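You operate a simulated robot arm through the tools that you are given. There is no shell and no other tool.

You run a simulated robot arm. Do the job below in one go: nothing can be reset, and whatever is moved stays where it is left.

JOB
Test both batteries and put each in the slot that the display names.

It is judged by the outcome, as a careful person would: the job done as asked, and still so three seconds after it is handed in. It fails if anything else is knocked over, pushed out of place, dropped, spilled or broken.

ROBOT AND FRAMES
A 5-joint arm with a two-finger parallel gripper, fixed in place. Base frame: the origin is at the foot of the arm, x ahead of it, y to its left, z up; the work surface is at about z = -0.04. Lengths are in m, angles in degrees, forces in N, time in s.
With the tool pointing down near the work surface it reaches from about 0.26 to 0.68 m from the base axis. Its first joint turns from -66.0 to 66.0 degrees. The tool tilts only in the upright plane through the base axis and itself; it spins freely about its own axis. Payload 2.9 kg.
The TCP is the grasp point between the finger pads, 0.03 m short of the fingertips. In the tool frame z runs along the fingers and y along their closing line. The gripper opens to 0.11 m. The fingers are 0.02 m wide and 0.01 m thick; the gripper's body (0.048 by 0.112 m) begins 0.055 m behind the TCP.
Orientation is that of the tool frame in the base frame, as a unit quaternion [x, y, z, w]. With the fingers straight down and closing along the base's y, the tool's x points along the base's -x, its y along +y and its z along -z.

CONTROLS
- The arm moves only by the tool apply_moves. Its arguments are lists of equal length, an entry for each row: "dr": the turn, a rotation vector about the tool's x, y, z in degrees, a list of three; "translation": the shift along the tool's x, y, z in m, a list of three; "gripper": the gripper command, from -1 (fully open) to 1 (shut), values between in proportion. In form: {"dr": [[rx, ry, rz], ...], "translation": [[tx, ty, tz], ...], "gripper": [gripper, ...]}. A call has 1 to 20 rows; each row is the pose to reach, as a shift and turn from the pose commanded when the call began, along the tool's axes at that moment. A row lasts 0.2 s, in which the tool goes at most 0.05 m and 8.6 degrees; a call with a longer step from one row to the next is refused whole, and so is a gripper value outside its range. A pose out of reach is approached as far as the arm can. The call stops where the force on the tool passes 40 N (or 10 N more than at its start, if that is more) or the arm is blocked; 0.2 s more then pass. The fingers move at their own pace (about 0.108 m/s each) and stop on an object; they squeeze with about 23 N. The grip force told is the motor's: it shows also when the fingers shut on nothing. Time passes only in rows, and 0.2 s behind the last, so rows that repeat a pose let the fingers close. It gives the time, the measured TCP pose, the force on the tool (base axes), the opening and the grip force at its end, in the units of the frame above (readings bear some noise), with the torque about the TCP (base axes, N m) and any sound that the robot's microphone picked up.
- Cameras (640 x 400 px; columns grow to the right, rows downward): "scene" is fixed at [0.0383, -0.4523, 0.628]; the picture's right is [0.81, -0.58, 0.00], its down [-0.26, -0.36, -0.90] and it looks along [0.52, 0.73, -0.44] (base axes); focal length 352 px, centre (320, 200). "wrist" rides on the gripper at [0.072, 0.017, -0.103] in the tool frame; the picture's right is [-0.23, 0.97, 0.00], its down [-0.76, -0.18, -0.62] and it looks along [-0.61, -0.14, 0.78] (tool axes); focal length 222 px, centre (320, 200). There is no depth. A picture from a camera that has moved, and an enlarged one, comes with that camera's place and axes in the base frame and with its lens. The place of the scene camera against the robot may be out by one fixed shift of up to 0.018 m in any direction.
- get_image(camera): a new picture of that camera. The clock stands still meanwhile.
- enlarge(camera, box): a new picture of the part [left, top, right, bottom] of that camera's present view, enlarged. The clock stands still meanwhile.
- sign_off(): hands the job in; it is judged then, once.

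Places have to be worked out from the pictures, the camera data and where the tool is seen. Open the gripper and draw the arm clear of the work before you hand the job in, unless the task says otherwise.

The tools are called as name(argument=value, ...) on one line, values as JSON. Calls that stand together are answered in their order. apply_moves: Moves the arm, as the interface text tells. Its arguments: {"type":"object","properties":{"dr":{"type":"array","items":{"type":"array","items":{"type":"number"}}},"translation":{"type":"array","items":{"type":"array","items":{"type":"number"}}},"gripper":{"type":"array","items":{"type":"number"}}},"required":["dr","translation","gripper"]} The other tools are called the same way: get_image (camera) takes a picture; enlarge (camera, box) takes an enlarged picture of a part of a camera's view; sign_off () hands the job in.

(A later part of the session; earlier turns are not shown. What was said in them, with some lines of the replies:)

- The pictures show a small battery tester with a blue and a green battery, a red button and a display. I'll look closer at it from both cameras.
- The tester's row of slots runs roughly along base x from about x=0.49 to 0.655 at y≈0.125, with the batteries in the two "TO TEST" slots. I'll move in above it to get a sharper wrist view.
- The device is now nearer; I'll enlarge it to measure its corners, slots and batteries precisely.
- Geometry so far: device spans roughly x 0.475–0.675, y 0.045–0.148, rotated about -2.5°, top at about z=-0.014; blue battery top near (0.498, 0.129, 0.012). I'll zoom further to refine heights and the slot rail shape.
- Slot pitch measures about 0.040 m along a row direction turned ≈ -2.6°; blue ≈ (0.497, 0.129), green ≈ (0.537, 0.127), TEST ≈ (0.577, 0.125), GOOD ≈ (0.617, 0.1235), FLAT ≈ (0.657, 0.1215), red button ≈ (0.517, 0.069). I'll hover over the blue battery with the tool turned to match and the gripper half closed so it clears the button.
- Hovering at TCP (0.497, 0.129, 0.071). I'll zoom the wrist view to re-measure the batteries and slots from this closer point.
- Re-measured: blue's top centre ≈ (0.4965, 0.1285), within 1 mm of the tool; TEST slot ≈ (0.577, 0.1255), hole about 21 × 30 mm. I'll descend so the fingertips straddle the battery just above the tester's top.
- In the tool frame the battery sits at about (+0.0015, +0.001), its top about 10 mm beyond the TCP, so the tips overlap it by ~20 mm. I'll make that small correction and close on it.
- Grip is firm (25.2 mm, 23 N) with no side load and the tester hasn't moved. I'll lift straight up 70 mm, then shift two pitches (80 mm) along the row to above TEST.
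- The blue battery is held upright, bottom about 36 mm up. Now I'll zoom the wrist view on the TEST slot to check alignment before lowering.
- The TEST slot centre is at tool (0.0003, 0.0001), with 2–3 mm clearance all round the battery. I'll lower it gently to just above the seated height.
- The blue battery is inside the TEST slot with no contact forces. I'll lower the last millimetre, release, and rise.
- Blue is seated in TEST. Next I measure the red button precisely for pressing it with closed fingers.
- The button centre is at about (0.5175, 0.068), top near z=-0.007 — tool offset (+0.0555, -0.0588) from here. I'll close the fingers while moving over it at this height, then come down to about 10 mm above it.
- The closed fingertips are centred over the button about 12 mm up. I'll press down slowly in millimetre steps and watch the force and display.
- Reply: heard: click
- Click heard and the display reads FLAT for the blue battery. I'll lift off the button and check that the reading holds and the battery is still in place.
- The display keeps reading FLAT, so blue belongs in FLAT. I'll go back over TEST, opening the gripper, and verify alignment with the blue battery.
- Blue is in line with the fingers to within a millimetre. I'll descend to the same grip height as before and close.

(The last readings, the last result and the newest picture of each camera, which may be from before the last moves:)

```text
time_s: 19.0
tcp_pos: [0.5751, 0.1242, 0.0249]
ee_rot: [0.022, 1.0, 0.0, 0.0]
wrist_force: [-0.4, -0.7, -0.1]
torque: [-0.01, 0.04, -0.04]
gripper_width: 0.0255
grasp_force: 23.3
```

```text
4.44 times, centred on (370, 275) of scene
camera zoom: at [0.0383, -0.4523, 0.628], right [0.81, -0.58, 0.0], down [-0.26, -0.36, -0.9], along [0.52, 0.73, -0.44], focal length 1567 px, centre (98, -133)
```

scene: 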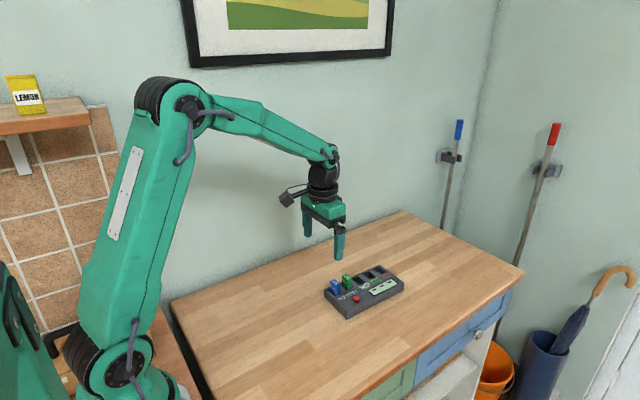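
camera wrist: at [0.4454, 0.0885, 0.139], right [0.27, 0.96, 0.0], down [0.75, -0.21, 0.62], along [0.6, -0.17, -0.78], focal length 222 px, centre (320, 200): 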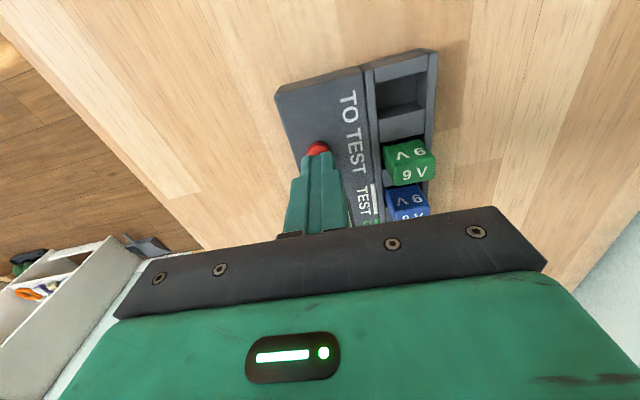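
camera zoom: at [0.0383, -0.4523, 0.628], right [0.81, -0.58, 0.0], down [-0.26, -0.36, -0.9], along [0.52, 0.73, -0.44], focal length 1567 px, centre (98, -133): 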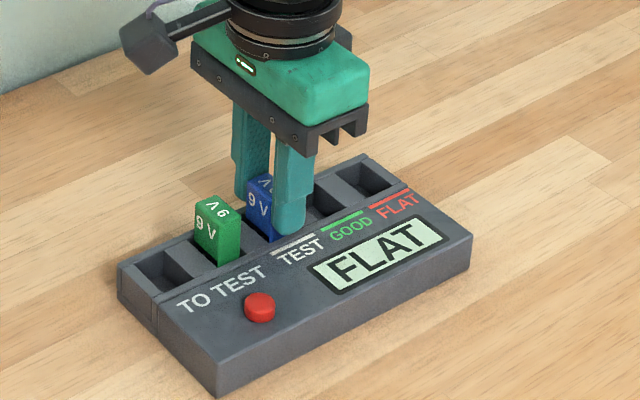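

Blue is gripped (25.5 mm, 23 N) without disturbing the tester. I'll lift it straight up and carry it two pitches further along the row to above FLAT.

apply_moves(dr=[[0, 0, 0], [0, 0, 0], [0, 0, 0], [0, 0, 0], [0, 0, 0], [0, 0, 0], [0, 0, 0], [0, 0, 0], [0, 0, 0], [0, 0, 0]], translation=[[0, 0, -0.008], [0, 0, -0.018], [0, 0, -0.03], [0, 0, -0.042], [0, 0, -0.05], [-0.02, 0, -0.05], [-0.04, 0, -0.05], [-0.06, 0, -0.05], [-0.08, 0, -0.05], [-0.08, 0, -0.05]], gripper=[1, 1, 1, 1, 1, 1, 1, 1, 1, 1])

get_image(camera="wrist")

enlarge(camera="wrist", box=[280, 85, 350, 155])

enlarge(camera="scene", box=[320, 230, 420, 320])

```text
time_s: 21.2
tcp_pos: [0.6544, 0.1197, 0.075]
ee_rot: [0.022, 1.0, 0.0, 0.0]
wrist_force: [-0.3, -0.6, -1.0]
torque: [-0.03, -0.02, -0.01]
gripper_width: 0.0256
grasp_force: 22.8
```

```text
taken
camera wrist: at [0.5833, 0.1416, 0.1786], right [0.27, 0.96, 0.0], down [0.75, -0.21, 0.62], along [0.6, -0.17, -0.78], focal length 222 px, centre (320, 200)
```

wrist: 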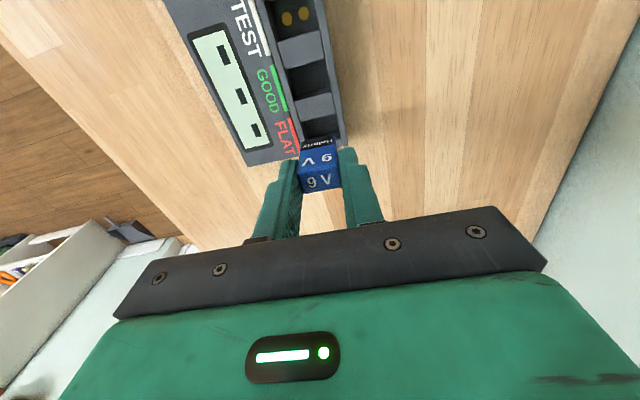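

```text
5.71 times, centred on (315, 120) of wrist
camera zoom: at [0.5833, 0.1416, 0.1786], right [0.27, 0.96, 0.0], down [0.75, -0.21, 0.62], along [0.6, -0.17, -0.78], focal length 1269 px, centre (349, 657)
```

zoom: 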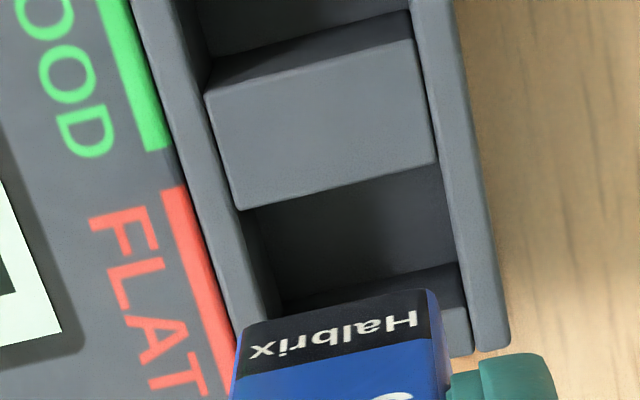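

```text
4.44 times, centred on (370, 275) of scene
camera zoom: at [0.0383, -0.4523, 0.628], right [0.81, -0.58, 0.0], down [-0.26, -0.36, -0.9], along [0.52, 0.73, -0.44], focal length 1567 px, centre (98, -133)
```

zoom: 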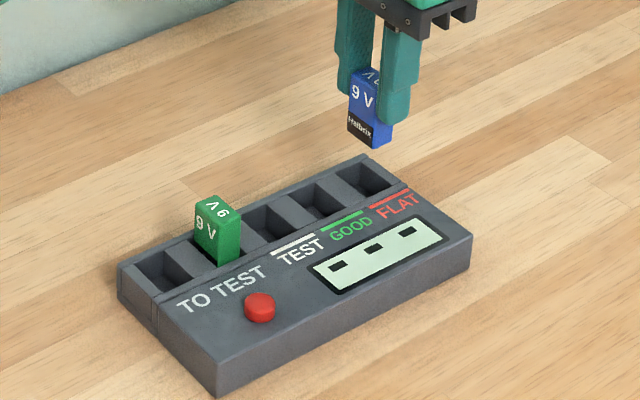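

Measured in the tool frame, the FLAT slot centre is at (-0.0013, +0.0016) and the battery at about (-0.0012, +0.0004), so I shift +1.1 mm in y and lower gently. The display has also reset to dashes.

apply_moves(dr=[[0, 0, 0], [0, 0, 0], [0, 0, 0], [0, 0, 0], [0, 0, 0], [0, 0, 0], [0, 0, 0], [0, 0, 0], [0, 0, 0]], translation=[[0, 0.0011, 0.01], [0, 0.0011, 0.02], [0, 0.0011, 0.028], [0, 0.0011, 0.034], [0, 0.0011, 0.038], [0, 0.0011, 0.042], [0, 0.0011, 0.046], [0, 0.0011, 0.049], [0, 0.0011, 0.049]], gripper=[1, 1, 1, 1, 1, 1, 1, 1, 1])

enlarge(camera="wrist", box=[260, 90, 380, 210])

enlarge(camera="scene", box=[330, 230, 420, 310])

```text
time_s: 23.2
tcp_pos: [0.6549, 0.1224, 0.0258]
ee_rot: [0.023, 1.0, 0.0, 0.0]
wrist_force: [-0.1, 0.4, -0.3]
torque: [0.03, -0.01, -0.02]
gripper_width: 0.0255
grasp_force: 23.4
```

```text
3.33 times, centred on (320, 150) of wrist
camera zoom: at [0.5835, 0.1426, 0.1294], right [0.27, 0.96, 0.0], down [0.75, -0.21, 0.62], along [0.6, -0.17, -0.78], focal length 740 px, centre (320, 367)
```

zoom: 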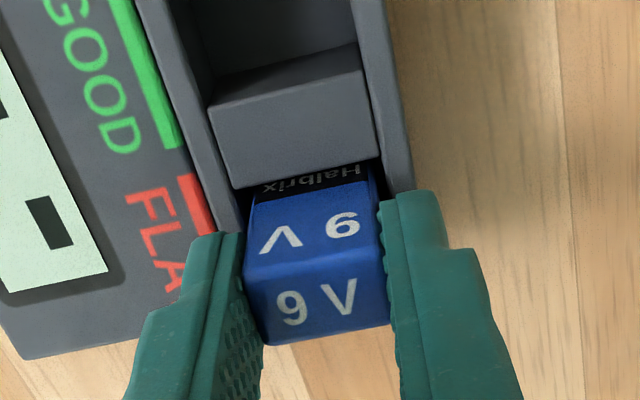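

```text
5.00 times, centred on (375, 270) of scene
camera zoom: at [0.0383, -0.4523, 0.628], right [0.81, -0.58, 0.0], down [-0.26, -0.36, -0.9], along [0.52, 0.73, -0.44], focal length 1763 px, centre (45, -150)
```

zoom: 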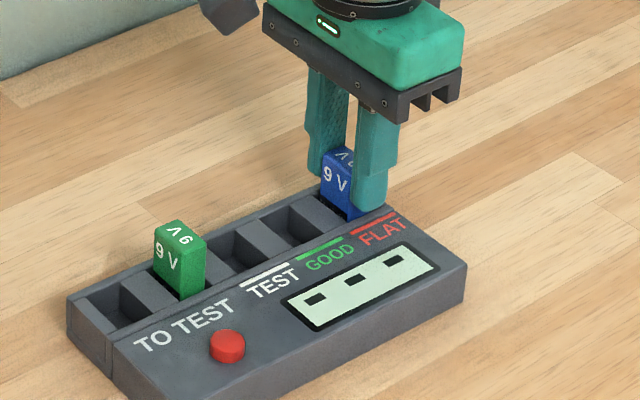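

Blue is down inside the FLAT slot with no contact load. I'll lower the last millimetre, release and rise.

apply_moves(dr=[[0, 0, 0], [0, 0, 0], [0, 0, 0], [0, 0, 0], [0, 0, 0], [0, 0, 0], [0, 0, 0], [0, 0, 0]], translation=[[0, 0, 0.001], [0, 0, 0.001], [0, 0, 0.001], [0, 0, 0.001], [0, 0, -0.015], [0, 0, -0.035], [0, 0, -0.055], [0, 0, -0.055]], gripper=[1, 0.4, 0, 0, 0, 0, 0, 0])

enlarge(camera="wrist", box=[250, 50, 380, 200])

enlarge(camera="scene", box=[330, 230, 420, 310])

```text
time_s: 25.0
tcp_pos: [0.6544, 0.1236, 0.0805]
ee_rot: [0.023, 1.0, -0.001, 0.001]
wrist_force: [-0.2, 0.8, -0.1]
torque: [0.02, 0.03, 0.02]
gripper_width: 0.055
grasp_force: 0.1
```

```text
2.67 times, centred on (315, 125) of wrist
camera zoom: at [0.5831, 0.1431, 0.1844], right [0.27, 0.96, 0.0], down [0.75, -0.21, 0.62], along [0.6, -0.17, -0.78], focal length 592 px, centre (333, 400)
```

zoom: 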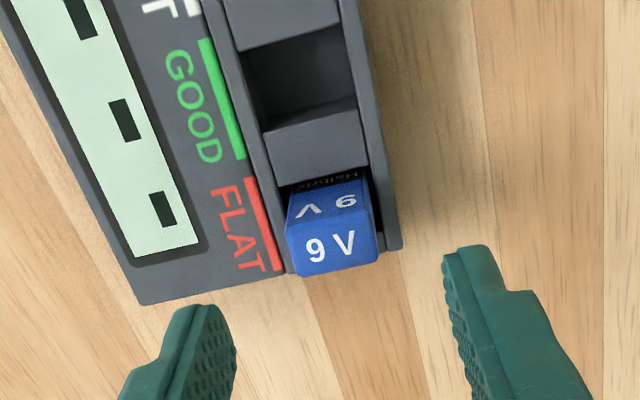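

```text
5.00 times, centred on (375, 270) of scene
camera zoom: at [0.0383, -0.4523, 0.628], right [0.81, -0.58, 0.0], down [-0.26, -0.36, -0.9], along [0.52, 0.73, -0.44], focal length 1763 px, centre (45, -150)
```

zoom: 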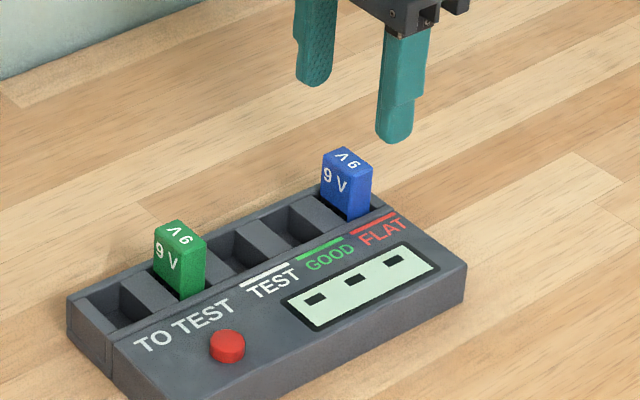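

Blue sits fully in FLAT and the display shows dashes. Now I'll go back three pitches to above the green battery and check alignment.

apply_moves(dr=[[0, 0, 0], [0, 0, 0], [0, 0, 0], [0, 0, 0], [0, 0, 0], [0, 0, 0], [0, 0, 0]], translation=[[0.03, -0.0003, 0], [0.06, -0.0006, 0], [0.09, -0.0009, 0], [0.1195, -0.0012, 0], [0.1195, -0.0012, 0.015], [0.1195, -0.0012, 0.026], [0.1195, -0.0012, 0.026]], gripper=[0, 0, 0, 0, 0, 0, 0])

enlarge(camera="wrist", box=[260, 90, 380, 210])

enlarge(camera="scene", box=[330, 230, 420, 310])

```text
time_s: 26.6
tcp_pos: [0.5349, 0.1252, 0.0553]
ee_rot: [0.022, 1.0, 0.0, 0.0]
wrist_force: [0.2, 0.3, -0.2]
torque: [-0.04, 0.01, 0.05]
gripper_width: 0.0549
grasp_force: 0.0
```

```text
3.33 times, centred on (320, 150) of wrist
camera zoom: at [0.4637, 0.1459, 0.159], right [0.27, 0.96, 0.0], down [0.75, -0.21, 0.62], along [0.6, -0.17, -0.78], focal length 740 px, centre (320, 367)
```

zoom: 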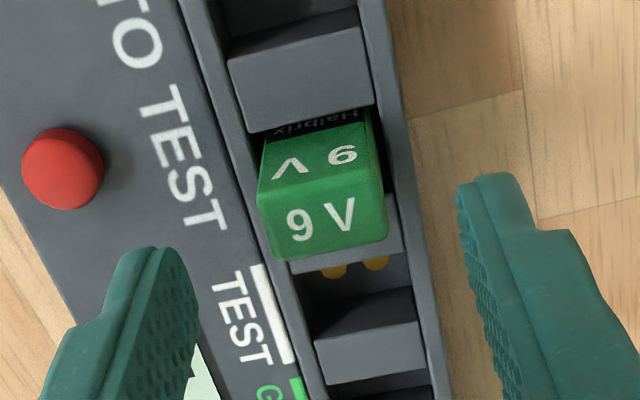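

```text
5.00 times, centred on (375, 270) of scene
camera zoom: at [0.0383, -0.4523, 0.628], right [0.81, -0.58, 0.0], down [-0.26, -0.36, -0.9], along [0.52, 0.73, -0.44], focal length 1763 px, centre (45, -150)
```

zoom: 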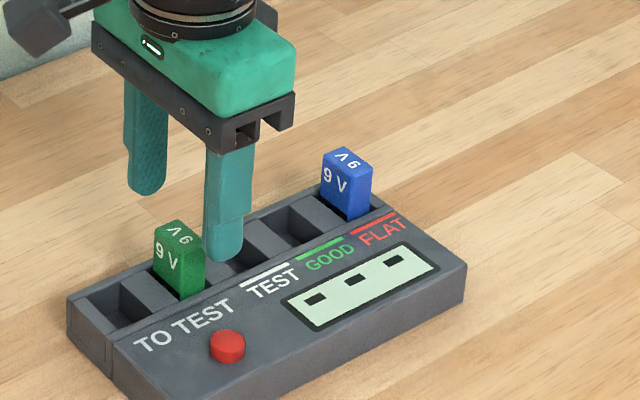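

Green is at about (-0.0007, +0.0015) in the tool frame. I'll correct by about a millimetre, descend 30 mm and close on it.

apply_moves(dr=[[0, 0, 0], [0, 0, 0], [0, 0, 0], [0, 0, 0], [0, 0, 0], [0, 0, 0], [0, 0, 0]], translation=[[-0.0005, 0.0011, 0.012], [-0.0005, 0.0011, 0.022], [-0.0005, 0.0011, 0.03], [-0.0005, 0.0011, 0.03], [-0.0005, 0.0011, 0.03], [-0.0005, 0.0011, 0.03], [-0.0005, 0.0011, 0.03]], gripper=[0, 0, 0, 0.3, 0.45, 1, 1])

enlarge(camera="wrist", box=[260, 90, 380, 210])

enlarge(camera="scene", box=[330, 230, 420, 310])

```text
time_s: 28.2
tcp_pos: [0.5366, 0.1274, 0.0253]
ee_rot: [0.023, 1.0, 0.0, 0.0]
wrist_force: [0.1, -0.1, 0.9]
torque: [0.0, 0.01, -0.02]
gripper_width: 0.0255
grasp_force: 23.2
```

```text
3.33 times, centred on (320, 150) of wrist
camera zoom: at [0.4647, 0.1473, 0.1286], right [0.27, 0.96, 0.0], down [0.75, -0.21, 0.62], along [0.6, -0.17, -0.78], focal length 740 px, centre (320, 367)
```

zoom: 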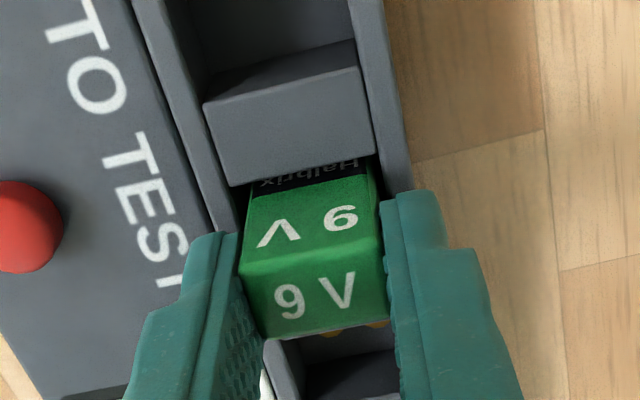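

```text
5.00 times, centred on (375, 270) of scene
camera zoom: at [0.0383, -0.4523, 0.628], right [0.81, -0.58, 0.0], down [-0.26, -0.36, -0.9], along [0.52, 0.73, -0.44], focal length 1763 px, centre (45, -150)
```

zoom: 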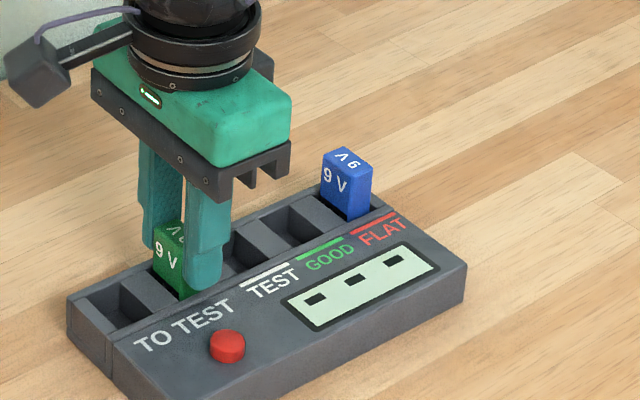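

Green is gripped cleanly. I'll lift it 50 mm and carry it one pitch along to above TEST.

apply_moves(dr=[[0, 0, 0], [0, 0, 0], [0, 0, 0], [0, 0, 0], [0, 0, 0], [0, 0, 0], [0, 0, 0], [0, 0, 0]], translation=[[0, 0, -0.008], [0, 0, -0.018], [0, 0, -0.03], [0, 0, -0.042], [0, 0, -0.05], [-0.02, 0, -0.05], [-0.04, 0, -0.05], [-0.04, 0, -0.05]], gripper=[1, 1, 1, 1, 1, 1, 1, 1])

enlarge(camera="wrist", box=[280, 85, 350, 155])

enlarge(camera="scene", box=[330, 230, 420, 310])

```text
time_s: 30.0
tcp_pos: [0.5767, 0.1246, 0.0737]
ee_rot: [0.022, 1.0, 0.0, 0.0]
wrist_force: [-0.3, 0.4, -0.6]
torque: [0.01, -0.01, 0.03]
gripper_width: 0.0254
grasp_force: 23.0
```

```text
5.71 times, centred on (315, 120) of wrist
camera zoom: at [0.5044, 0.1447, 0.1782], right [0.27, 0.96, 0.0], down [0.75, -0.21, 0.62], along [0.6, -0.17, -0.78], focal length 1269 px, centre (349, 657)
```

zoom: 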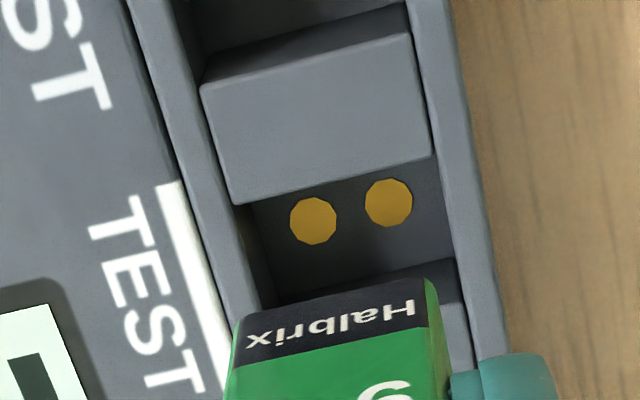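

```text
5.00 times, centred on (375, 270) of scene
camera zoom: at [0.0383, -0.4523, 0.628], right [0.81, -0.58, 0.0], down [-0.26, -0.36, -0.9], along [0.52, 0.73, -0.44], focal length 1763 px, centre (45, -150)
```

zoom: 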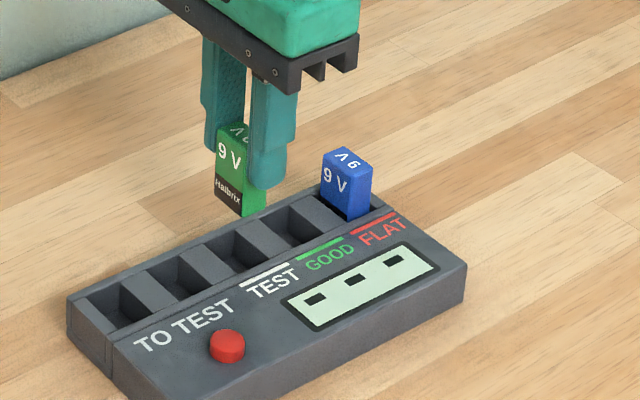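

TEST slot centre is at (-0.0004, +0.001) and green is centred in the tool, so I shift +0.9 mm in y and lower it gently.

apply_moves(dr=[[0, 0, 0], [0, 0, 0], [0, 0, 0], [0, 0, 0], [0, 0, 0], [0, 0, 0], [0, 0, 0], [0, 0, 0], [0, 0, 0]], translation=[[-0.0004, 0.0009, 0.01], [-0.0004, 0.0009, 0.02], [-0.0004, 0.0009, 0.028], [-0.0004, 0.0009, 0.034], [-0.0004, 0.0009, 0.038], [-0.0004, 0.0009, 0.042], [-0.0004, 0.0009, 0.046], [-0.0004, 0.0009, 0.049], [-0.0004, 0.0009, 0.049]], gripper=[1, 1, 1, 1, 1, 1, 1, 1, 1])

enlarge(camera="wrist", box=[260, 90, 380, 210])

enlarge(camera="scene", box=[330, 230, 420, 310])

```text
time_s: 32.0
tcp_pos: [0.5787, 0.127, 0.0253]
ee_rot: [0.023, 1.0, 0.0, 0.0]
wrist_force: [-0.1, -1.0, 0.8]
torque: [-0.04, 0.04, 0.01]
gripper_width: 0.0254
grasp_force: 23.3
```

```text
3.33 times, centred on (320, 150) of wrist
camera zoom: at [0.5063, 0.1475, 0.1298], right [0.27, 0.96, 0.0], down [0.75, -0.21, 0.62], along [0.6, -0.17, -0.78], focal length 740 px, centre (320, 367)
```

zoom: 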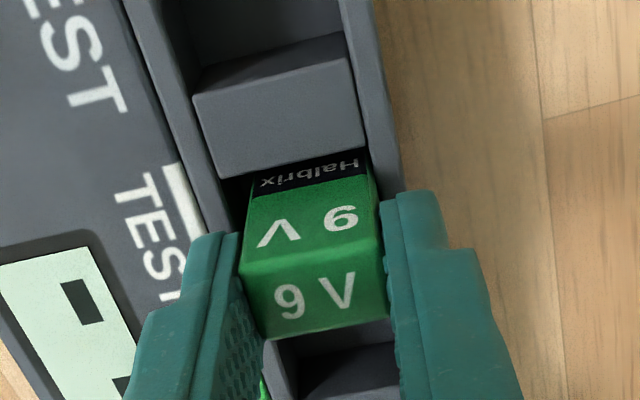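

```text
5.00 times, centred on (375, 270) of scene
camera zoom: at [0.0383, -0.4523, 0.628], right [0.81, -0.58, 0.0], down [-0.26, -0.36, -0.9], along [0.52, 0.73, -0.44], focal length 1763 px, centre (45, -150)
```

zoom: 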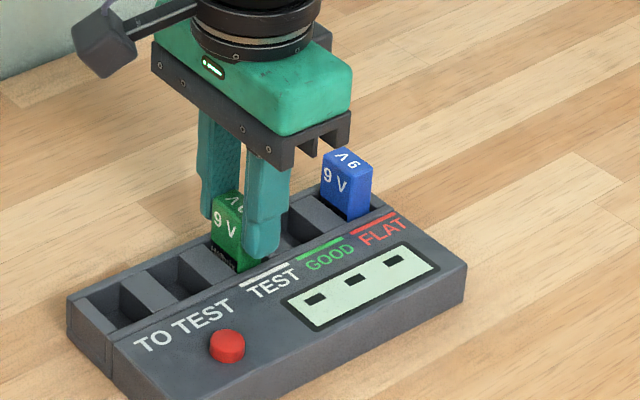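

Green looks a bit closer to the far side of the slot than blue was, so I'll look closer before releasing.

enlarge(camera="wrist", box=[285, 100, 355, 160])

enlarge(camera="wrist", box=[290, 150, 360, 215])

enlarge(camera="scene", box=[360, 260, 400, 290])

```text
6.67 times, centred on (320, 130) of wrist
camera zoom: at [0.5063, 0.1475, 0.1298], right [0.27, 0.96, 0.0], down [0.75, -0.21, 0.62], along [0.6, -0.17, -0.78], focal length 1481 px, centre (320, 667)
```

zoom: 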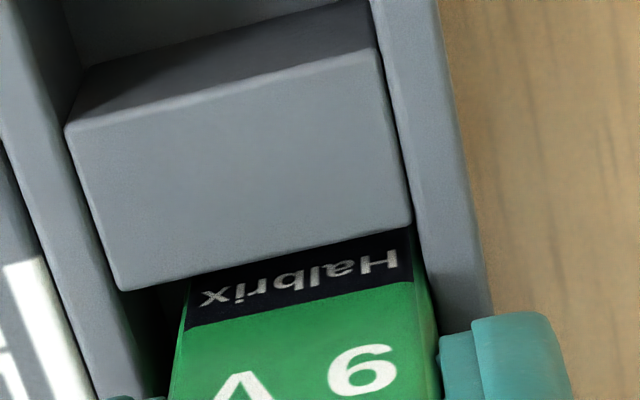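

```text
6.15 times, centred on (325, 182) of wrist
camera zoom: at [0.5063, 0.1475, 0.1298], right [0.27, 0.96, 0.0], down [0.75, -0.21, 0.62], along [0.6, -0.17, -0.78], focal length 1367 px, centre (289, 308)
```

zoom: 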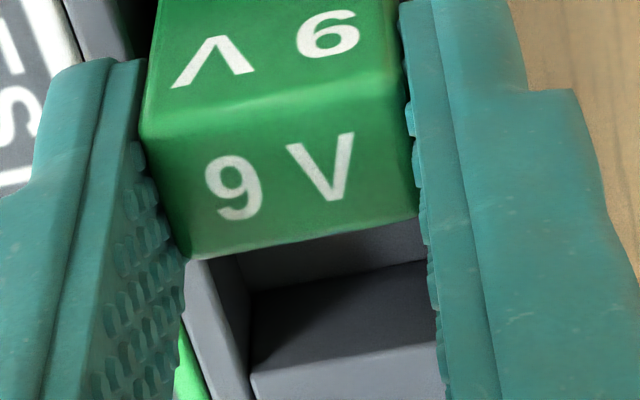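

```text
13.33 times, centred on (380, 275) of scene
camera zoom: at [0.0383, -0.4523, 0.628], right [0.81, -0.58, 0.0], down [-0.26, -0.36, -0.9], along [0.52, 0.73, -0.44], focal length 4700 px, centre (-480, -800)
```

zoom: 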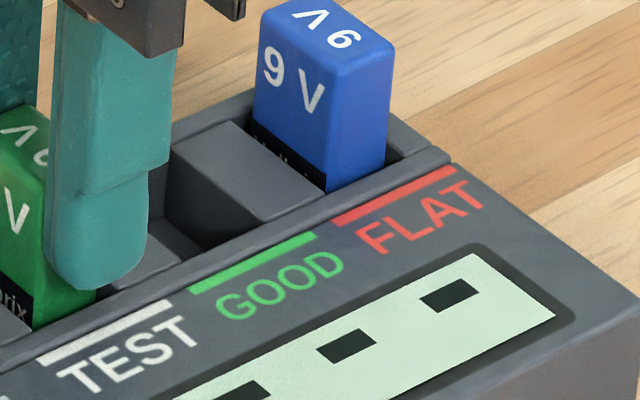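

From this view the slot centre is at about (+0.0018, -0.002) in the tool frame — the arm settled 1–2 mm off, as the pose reading also shows. The battery is in the slot but close to one wall, so I'll nudge it back to centre before releasing.

apply_moves(dr=[[0, 0, 0], [0, 0, 0], [0, 0, 0]], translation=[[0.0008, -0.0008, 0], [0.0015, -0.0016, 0], [0.0015, -0.0016, 0]], gripper=[1, 1, 1])

enlarge(camera="wrist", box=[285, 100, 355, 160])

```text
time_s: 32.8
tcp_pos: [0.576, 0.1261, 0.0257]
ee_rot: [0.022, 1.0, 0.001, 0.0]
wrist_force: [0.3, -0.1, -0.4]
torque: [0.03, 0.0, 0.01]
gripper_width: 0.0257
grasp_force: 23.0
```

```text
6.67 times, centred on (320, 130) of wrist
camera zoom: at [0.504, 0.1457, 0.1298], right [0.27, 0.96, 0.0], down [0.75, -0.21, 0.62], along [0.6, -0.17, -0.78], focal length 1481 px, centre (320, 667)
```

zoom: 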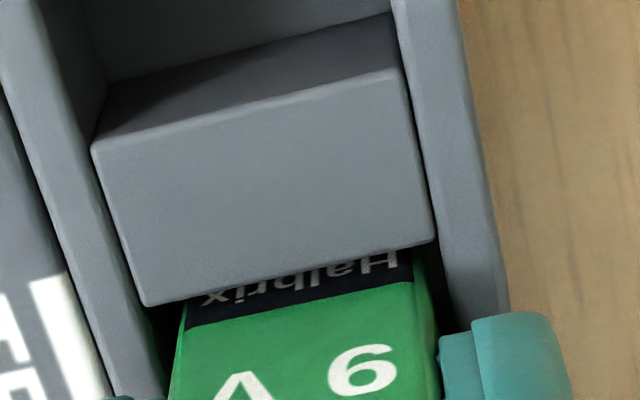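

Now the slot is centred on the battery to within half a millimetre. I'll lower the last millimetre, release and rise.

apply_moves(dr=[[0, 0, 0], [0, 0, 0], [0, 0, 0], [0, 0, 0], [0, 0, 0], [0, 0, 0], [0, 0, 0], [0, 0, 0]], translation=[[0, 0, 0.001], [0, 0, 0.001], [0, 0, 0.001], [0, 0, 0.001], [0, 0, -0.015], [0, 0, -0.035], [0, 0, -0.055], [0, 0, -0.055]], gripper=[1, 0.4, 0, 0, 0, 0, 0, 0])

get_image(camera="wrist")

enlarge(camera="wrist", box=[200, 50, 260, 110])

enlarge(camera="scene", box=[330, 230, 420, 310])

```text
time_s: 34.6
tcp_pos: [0.5766, 0.1253, 0.081]
ee_rot: [0.022, 1.0, -0.001, 0.0]
wrist_force: [0.3, 0.1, 0.3]
torque: [0.01, -0.02, 0.0]
gripper_width: 0.0549
grasp_force: 0.1
```

```text
taken
camera wrist: at [0.5048, 0.1452, 0.1851], right [0.27, 0.96, 0.0], down [0.75, -0.21, 0.62], along [0.6, -0.17, -0.78], focal length 222 px, centre (320, 200)
```

wrist: 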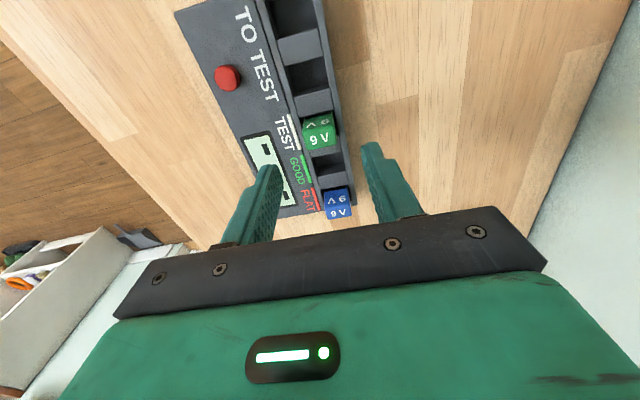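

```text
6.67 times, centred on (230, 80) of wrist
camera zoom: at [0.5048, 0.1452, 0.1851], right [0.27, 0.96, 0.0], down [0.75, -0.21, 0.62], along [0.6, -0.17, -0.78], focal length 1481 px, centre (920, 1000)
```

zoom: 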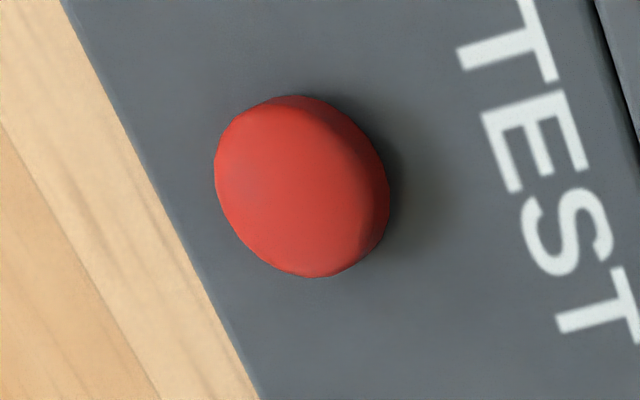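

```text
5.00 times, centred on (375, 270) of scene
camera zoom: at [0.0383, -0.4523, 0.628], right [0.81, -0.58, 0.0], down [-0.26, -0.36, -0.9], along [0.52, 0.73, -0.44], focal length 1763 px, centre (45, -150)
```

zoom: 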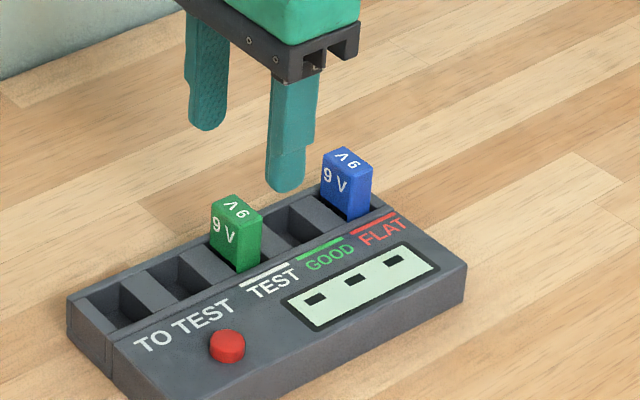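

Green is seated in TEST, and the button appears at the same place in the wrist view as last time, so I repeat the same move: over the button with fingers closed, then down to about 10 mm above it.

apply_moves(dr=[[0, 0, 0], [0, 0, 0], [0, 0, 0], [0, 0, 0], [0, 0, 0], [0, 0, 0], [0, 0, 0], [0, 0, 0]], translation=[[0.014, -0.0147, 0], [0.028, -0.0294, 0], [0.042, -0.044, 0], [0.0555, -0.0592, 0], [0.0555, -0.0592, 0.015], [0.0555, -0.0592, 0.03], [0.0555, -0.0592, 0.045], [0.0555, -0.0592, 0.045]], gripper=[0, 0.5, 1, 1, 1, 1, 1, 1])

enlarge(camera="wrist", box=[270, 110, 370, 210])

enlarge(camera="scene", box=[320, 240, 420, 320])

```text
time_s: 36.4
tcp_pos: [0.5173, 0.0685, 0.035]
ee_rot: [0.023, 1.0, 0.0, 0.001]
wrist_force: [-0.4, 0.3, -0.5]
torque: [0.03, 0.01, -0.01]
gripper_width: 0.0
grasp_force: 22.5
```

```text
4.00 times, centred on (320, 160) of wrist
camera zoom: at [0.4454, 0.0885, 0.1389], right [0.27, 0.96, 0.0], down [0.75, -0.21, 0.62], along [0.6, -0.17, -0.78], focal length 888 px, centre (320, 360)
```

zoom: 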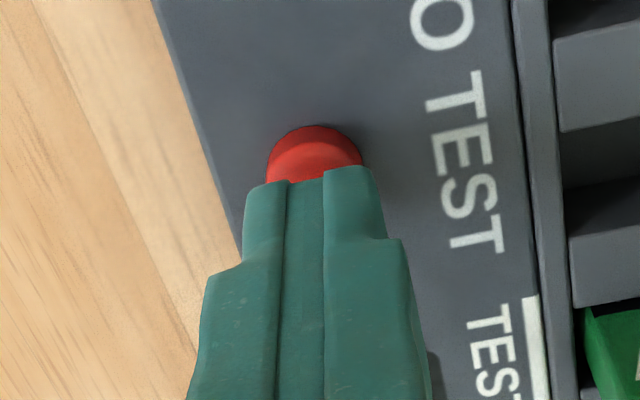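

```text
5.00 times, centred on (370, 280) of scene
camera zoom: at [0.0383, -0.4523, 0.628], right [0.81, -0.58, 0.0], down [-0.26, -0.36, -0.9], along [0.52, 0.73, -0.44], focal length 1763 px, centre (70, -200)
```

zoom: 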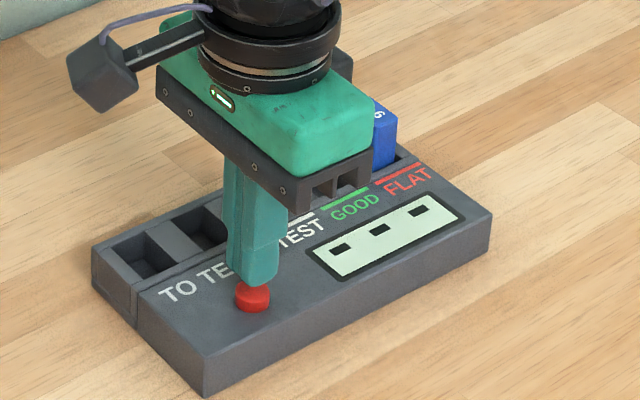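

The fingertips are centred over the button just as before. I'll press with the same slow steps.

apply_moves(dr=[[0, 0, 0], [0, 0, 0], [0, 0, 0], [0, 0, 0], [0, 0, 0], [0, 0, 0], [0, 0, 0]], translation=[[0, 0, 0.006], [0, 0, 0.01], [0, 0, 0.011], [0, 0, 0.012], [0, 0, 0.013], [0, 0, 0.014], [0, 0, 0.014]], gripper=[1, 1, 1, 1, 1, 1, 1])

enlarge(camera="scene", box=[320, 240, 420, 320])

```text
time_s: 38.0
tcp_pos: [0.5174, 0.0677, 0.0225]
ee_rot: [0.023, 1.0, 0.0, 0.0]
wrist_force: [0.3, -0.9, 2.9]
torque: [-0.02, -0.03, 0.04]
gripper_width: 0.0
grasp_force: 23.4
heard: click
```

```text
5.00 times, centred on (370, 280) of scene
camera zoom: at [0.0383, -0.4523, 0.628], right [0.81, -0.58, 0.0], down [-0.26, -0.36, -0.9], along [0.52, 0.73, -0.44], focal length 1763 px, centre (70, -200)
```

zoom: 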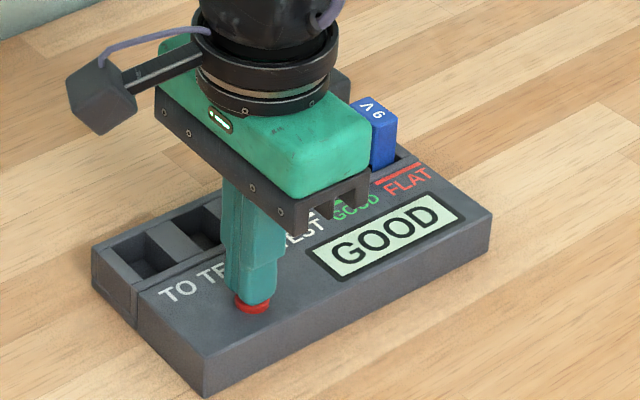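

The display reads GOOD for the green battery. I'll lift off the button first and confirm the reading.

apply_moves(dr=[[0, 0, 0], [0, 0, 0], [0, 0, 0], [0, 0, 0], [0, 0, 0], [0, 0, 0]], translation=[[0, 0, 0], [0, 0, -0.01], [0, 0, -0.025], [0, 0, -0.04], [0, 0, -0.058], [0, 0, -0.058]], gripper=[1, 1, 1, 1, 1, 1])

enlarge(camera="scene", box=[320, 240, 420, 320])

```text
time_s: 39.4
tcp_pos: [0.5164, 0.069, 0.0788]
ee_rot: [0.023, 1.0, 0.0, 0.0]
wrist_force: [-0.2, 0.3, 0.3]
torque: [0.0, -0.01, 0.01]
gripper_width: 0.0
grasp_force: 22.7
```

```text
5.00 times, centred on (370, 280) of scene
camera zoom: at [0.0383, -0.4523, 0.628], right [0.81, -0.58, 0.0], down [-0.26, -0.36, -0.9], along [0.52, 0.73, -0.44], focal length 1763 px, centre (70, -200)
```

zoom: 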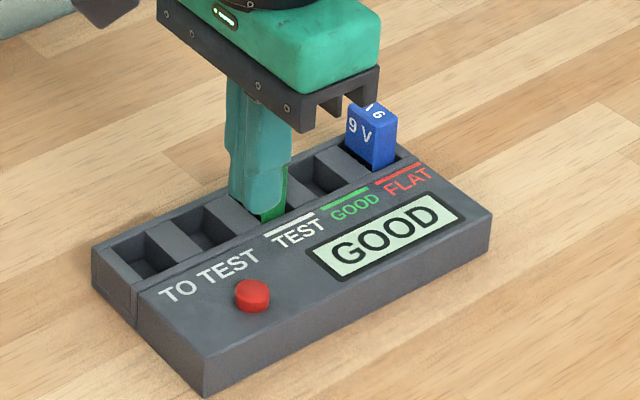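

GOOD is confirmed for green. I'll return above TEST with the gripper opening and check alignment.

apply_moves(dr=[[0, 0, 0], [0, 0, 0], [0, 0, 0], [0, 0, 0], [0, 0, 0], [0, 0, 0], [0, 0, 0]], translation=[[-0.014, 0.0147, 0], [-0.028, 0.0294, 0], [-0.042, 0.044, 0], [-0.0555, 0.0592, 0], [-0.0555, 0.0592, 0.015], [-0.0555, 0.0592, 0.025], [-0.0555, 0.0592, 0.025]], gripper=[1, 1, 0.5, 0, 0, 0, 0])

enlarge(camera="wrist", box=[260, 90, 380, 210])

enlarge(camera="scene", box=[330, 230, 420, 310])

```text
time_s: 41.0
tcp_pos: [0.5753, 0.1256, 0.0547]
ee_rot: [0.022, 1.0, 0.001, 0.0]
wrist_force: [0.8, 0.5, 0.7]
torque: [-0.02, -0.01, 0.0]
gripper_width: 0.0551
grasp_force: 0.1
```

```text
3.33 times, centred on (320, 150) of wrist
camera zoom: at [0.5036, 0.1456, 0.1582], right [0.27, 0.96, 0.0], down [0.75, -0.21, 0.62], along [0.6, -0.17, -0.78], focal length 740 px, centre (320, 367)
```

zoom: 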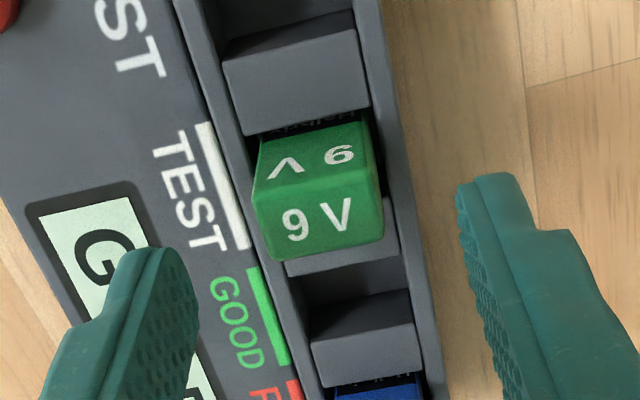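

```text
5.00 times, centred on (375, 270) of scene
camera zoom: at [0.0383, -0.4523, 0.628], right [0.81, -0.58, 0.0], down [-0.26, -0.36, -0.9], along [0.52, 0.73, -0.44], focal length 1763 px, centre (45, -150)
```

zoom: 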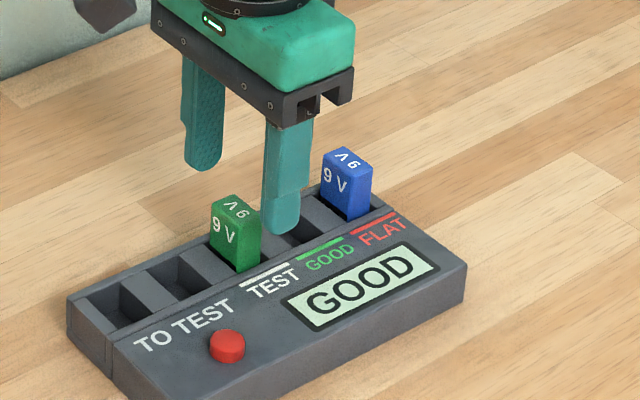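

Green is centred to within a millimetre. I'll descend 30 mm and grip it.

apply_moves(dr=[[0, 0, 0], [0, 0, 0], [0, 0, 0], [0, 0, 0], [0, 0, 0], [0, 0, 0], [0, 0, 0]], translation=[[0, 0.0004, 0.012], [0, 0.0004, 0.022], [0, 0.0004, 0.03], [0, 0.0004, 0.03], [0, 0.0004, 0.03], [0, 0.0004, 0.03], [0, 0.0004, 0.03]], gripper=[0, 0, 0, 0.3, 0.45, 1, 1])

enlarge(camera="wrist", box=[260, 90, 380, 210])

enlarge(camera="scene", box=[330, 230, 420, 310])

```text
time_s: 42.6
tcp_pos: [0.5751, 0.1249, 0.0251]
ee_rot: [0.023, 1.0, -0.001, -0.001]
wrist_force: [-0.2, 0.1, -0.3]
torque: [-0.03, -0.02, -0.02]
gripper_width: 0.0255
grasp_force: 23.4
```

```text
3.33 times, centred on (320, 150) of wrist
camera zoom: at [0.5034, 0.1459, 0.1285], right [0.27, 0.96, 0.0], down [0.75, -0.21, 0.62], along [0.6, -0.17, -0.78], focal length 740 px, centre (320, 367)
```

zoom: 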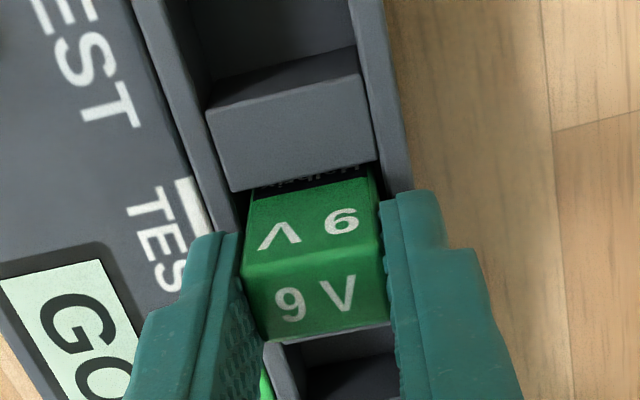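

```text
5.00 times, centred on (375, 270) of scene
camera zoom: at [0.0383, -0.4523, 0.628], right [0.81, -0.58, 0.0], down [-0.26, -0.36, -0.9], along [0.52, 0.73, -0.44], focal length 1763 px, centre (45, -150)
```

zoom: 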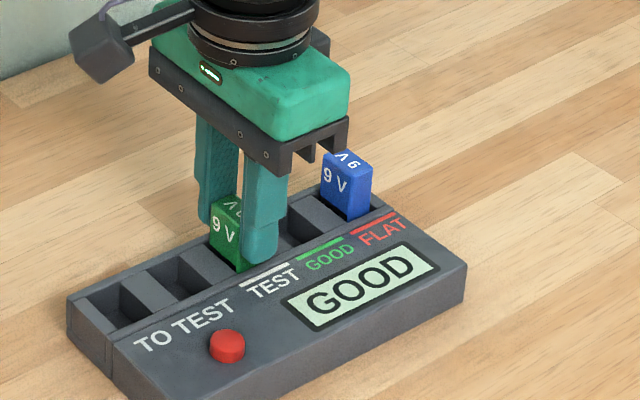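

Gripped firmly. I'll lift it 50 mm and carry it one pitch to above GOOD, then check alignment.

apply_moves(dr=[[0, 0, 0], [0, 0, 0], [0, 0, 0], [0, 0, 0], [0, 0, 0], [0, 0, 0], [0, 0, 0], [0, 0, 0]], translation=[[0, 0, -0.008], [0, 0, -0.018], [0, 0, -0.03], [0, 0, -0.042], [0, 0, -0.05], [-0.02, 0, -0.05], [-0.0402, 0, -0.05], [-0.0402, 0, -0.05]], gripper=[1, 1, 1, 1, 1, 1, 1, 1])

enlarge(camera="wrist", box=[280, 85, 350, 155])

enlarge(camera="scene", box=[330, 230, 420, 310])

```text
time_s: 44.4
tcp_pos: [0.6158, 0.1234, 0.0744]
ee_rot: [0.022, 1.0, 0.0, 0.0]
wrist_force: [0.1, 0.0, -0.4]
torque: [-0.02, 0.02, 0.0]
gripper_width: 0.0254
grasp_force: 23.1
```

```text
5.71 times, centred on (315, 120) of wrist
camera zoom: at [0.5435, 0.1442, 0.1786], right [0.27, 0.96, 0.0], down [0.75, -0.21, 0.62], along [0.6, -0.17, -0.78], focal length 1269 px, centre (349, 657)
```

zoom: 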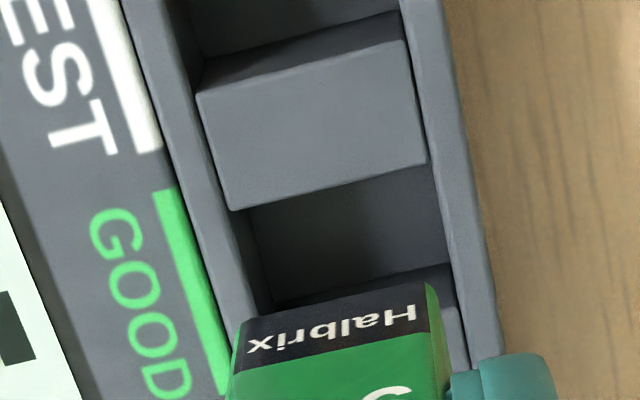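

```text
5.00 times, centred on (375, 270) of scene
camera zoom: at [0.0383, -0.4523, 0.628], right [0.81, -0.58, 0.0], down [-0.26, -0.36, -0.9], along [0.52, 0.73, -0.44], focal length 1763 px, centre (45, -150)
```

zoom: 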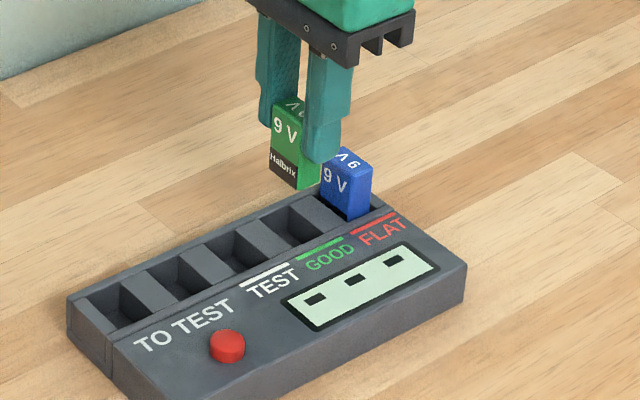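

GOOD slot centre is at about (-0.0012, 0) with the battery at (-0.0002, 0), so I shift -1 mm in x and lower gently, then verify before release.

apply_moves(dr=[[0, 0, 0], [0, 0, 0], [0, 0, 0], [0, 0, 0], [0, 0, 0], [0, 0, 0], [0, 0, 0], [0, 0, 0], [0, 0, 0]], translation=[[-0.001, 0, 0.01], [-0.001, 0, 0.02], [-0.001, 0, 0.028], [-0.001, 0, 0.034], [-0.001, 0, 0.038], [-0.001, 0, 0.042], [-0.001, 0, 0.046], [-0.001, 0, 0.049], [-0.001, 0, 0.049]], gripper=[1, 1, 1, 1, 1, 1, 1, 1, 1])

enlarge(camera="wrist", box=[285, 100, 355, 160])

enlarge(camera="scene", box=[330, 230, 420, 310])

```text
time_s: 46.4
tcp_pos: [0.6169, 0.1234, 0.0256]
ee_rot: [0.022, 1.0, 0.0, 0.0]
wrist_force: [0.3, 0.7, -0.5]
torque: [-0.02, -0.03, -0.01]
gripper_width: 0.0258
grasp_force: 23.0
```

```text
6.67 times, centred on (320, 130) of wrist
camera zoom: at [0.5453, 0.1437, 0.1297], right [0.27, 0.96, 0.0], down [0.75, -0.21, 0.62], along [0.6, -0.17, -0.78], focal length 1481 px, centre (320, 667)
```

zoom: 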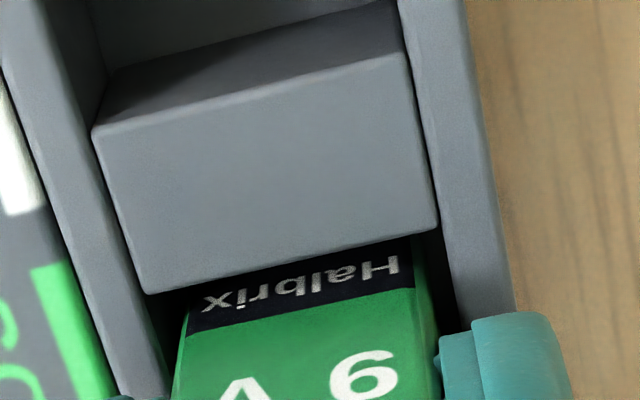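

```text
5.00 times, centred on (375, 270) of scene
camera zoom: at [0.0383, -0.4523, 0.628], right [0.81, -0.58, 0.0], down [-0.26, -0.36, -0.9], along [0.52, 0.73, -0.44], focal length 1763 px, centre (45, -150)
```

zoom: 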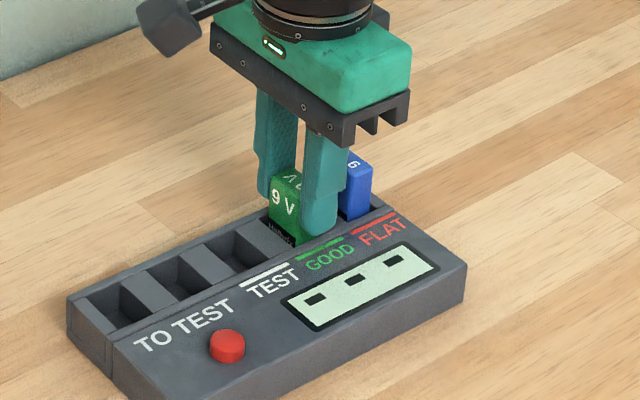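

Green is inside the GOOD slot with about 2 mm or more clearance on every side. I'll lower the last millimetre, release and rise well clear.

apply_moves(dr=[[0, 0, 0], [0, 0, 0], [0, 0, 0], [0, 0, 0], [0, 0, 0], [0, 0, 0], [0, 0, 0], [0, 0, 0], [0, 0, 0]], translation=[[0.0005, 0, 0.001], [0.0005, 0, 0.001], [0.0005, 0, 0.001], [0.0005, 0, 0.001], [0.0005, 0, -0.015], [0.0005, 0, -0.035], [0.0005, 0, -0.06], [0.0005, 0, -0.09], [0.0005, 0, -0.09]], gripper=[1, 0.4, 0, 0, 0, 0, 0, 0, 0])

enlarge(camera="wrist", box=[230, 50, 380, 210])

enlarge(camera="scene", box=[330, 230, 420, 310])

```text
time_s: 48.4
tcp_pos: [0.6146, 0.1238, 0.1153]
ee_rot: [0.023, 1.0, 0.0, 0.0]
wrist_force: [-0.9, -0.1, -0.9]
torque: [0.02, 0.02, 0.01]
gripper_width: 0.0549
grasp_force: 0.1
```

```text
2.50 times, centred on (305, 130) of wrist
camera zoom: at [0.5439, 0.1434, 0.2193], right [0.27, 0.96, 0.0], down [0.75, -0.21, 0.62], along [0.6, -0.17, -0.78], focal length 555 px, centre (358, 375)
```

zoom: 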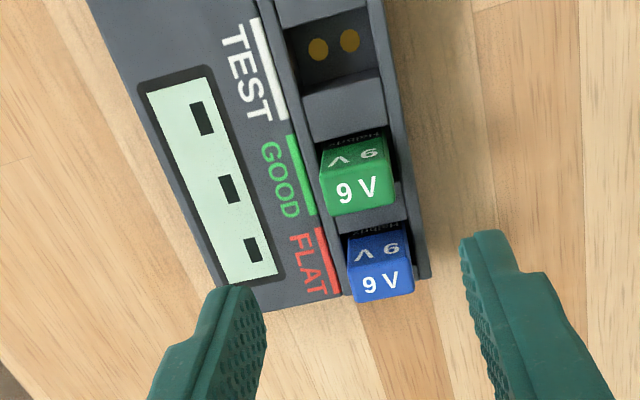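

```text
5.00 times, centred on (375, 270) of scene
camera zoom: at [0.0383, -0.4523, 0.628], right [0.81, -0.58, 0.0], down [-0.26, -0.36, -0.9], along [0.52, 0.73, -0.44], focal length 1763 px, centre (45, -150)
```

zoom: 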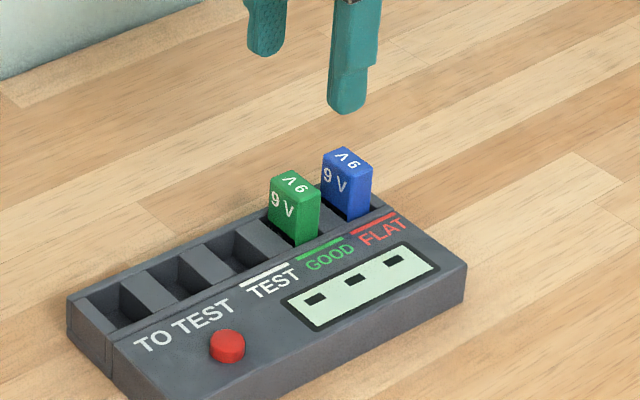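

Green is in GOOD and blue in FLAT, both fully seated and upright. I'll open the gripper and draw the arm back and up, clear of the work.

apply_moves(dr=[[0, 0, 0], [0, 0, 0], [0, 0, 0], [0, 0, 0], [0, 0, 0], [0, 0, 0], [0, 0, 0], [0, 0, 0], [0, 0, 0]], translation=[[0, 0, -0.04], [0, 0, -0.08], [0.03, 0, -0.11], [0.07, 0.01, -0.13], [0.11, 0.02, -0.14], [0.15, 0.03, -0.15], [0.19, 0.04, -0.16], [0.23, 0.05, -0.17], [0.23, 0.05, -0.17]], gripper=[0, 0, -1, -1, -1, -1, -1, -1, -1])

get_image(camera="scene")

enlarge(camera="scene", box=[320, 240, 420, 330])

```text
time_s: 50.4
tcp_pos: [0.3881, 0.1834, 0.2869]
ee_rot: [0.022, 1.0, 0.0, 0.001]
wrist_force: [-1.0, -0.5, -0.4]
torque: [0.0, 0.01, -0.03]
gripper_width: 0.1103
grasp_force: 0.0
```

```text
taken
```

scene: 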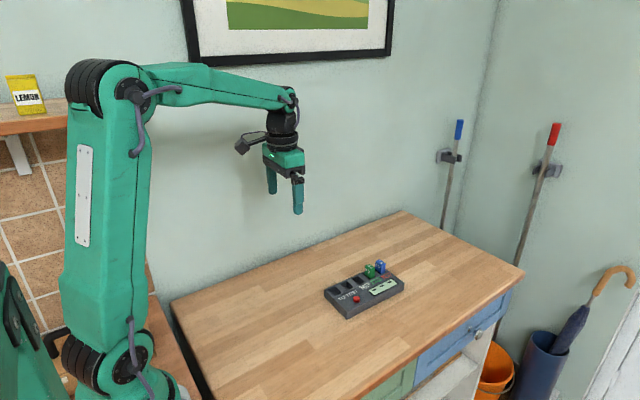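

```text
4.44 times, centred on (370, 285) of scene
camera zoom: at [0.0383, -0.4523, 0.628], right [0.81, -0.58, 0.0], down [-0.26, -0.36, -0.9], along [0.52, 0.73, -0.44], focal length 1567 px, centre (98, -178)
```

zoom: 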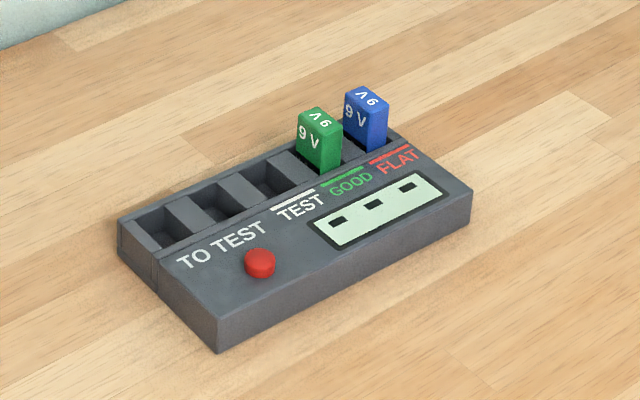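

The arm is clear with the gripper open, the tester is where it was, green stands in GOOD and blue in FLAT as the display named. I hand the job in.

sign_off()

```text
The job is handed in.
```

I tested both batteries, and each is in the slot the display named:

- **Blue battery:** the display read FLAT, so it is in the FLAT slot.
- **Green battery:** the display read GOOD, so it is in the GOOD slot.

Both stand upright and seated, and the tester is where it started. I opened the gripper and drew the arm back clear of the table before signing off.
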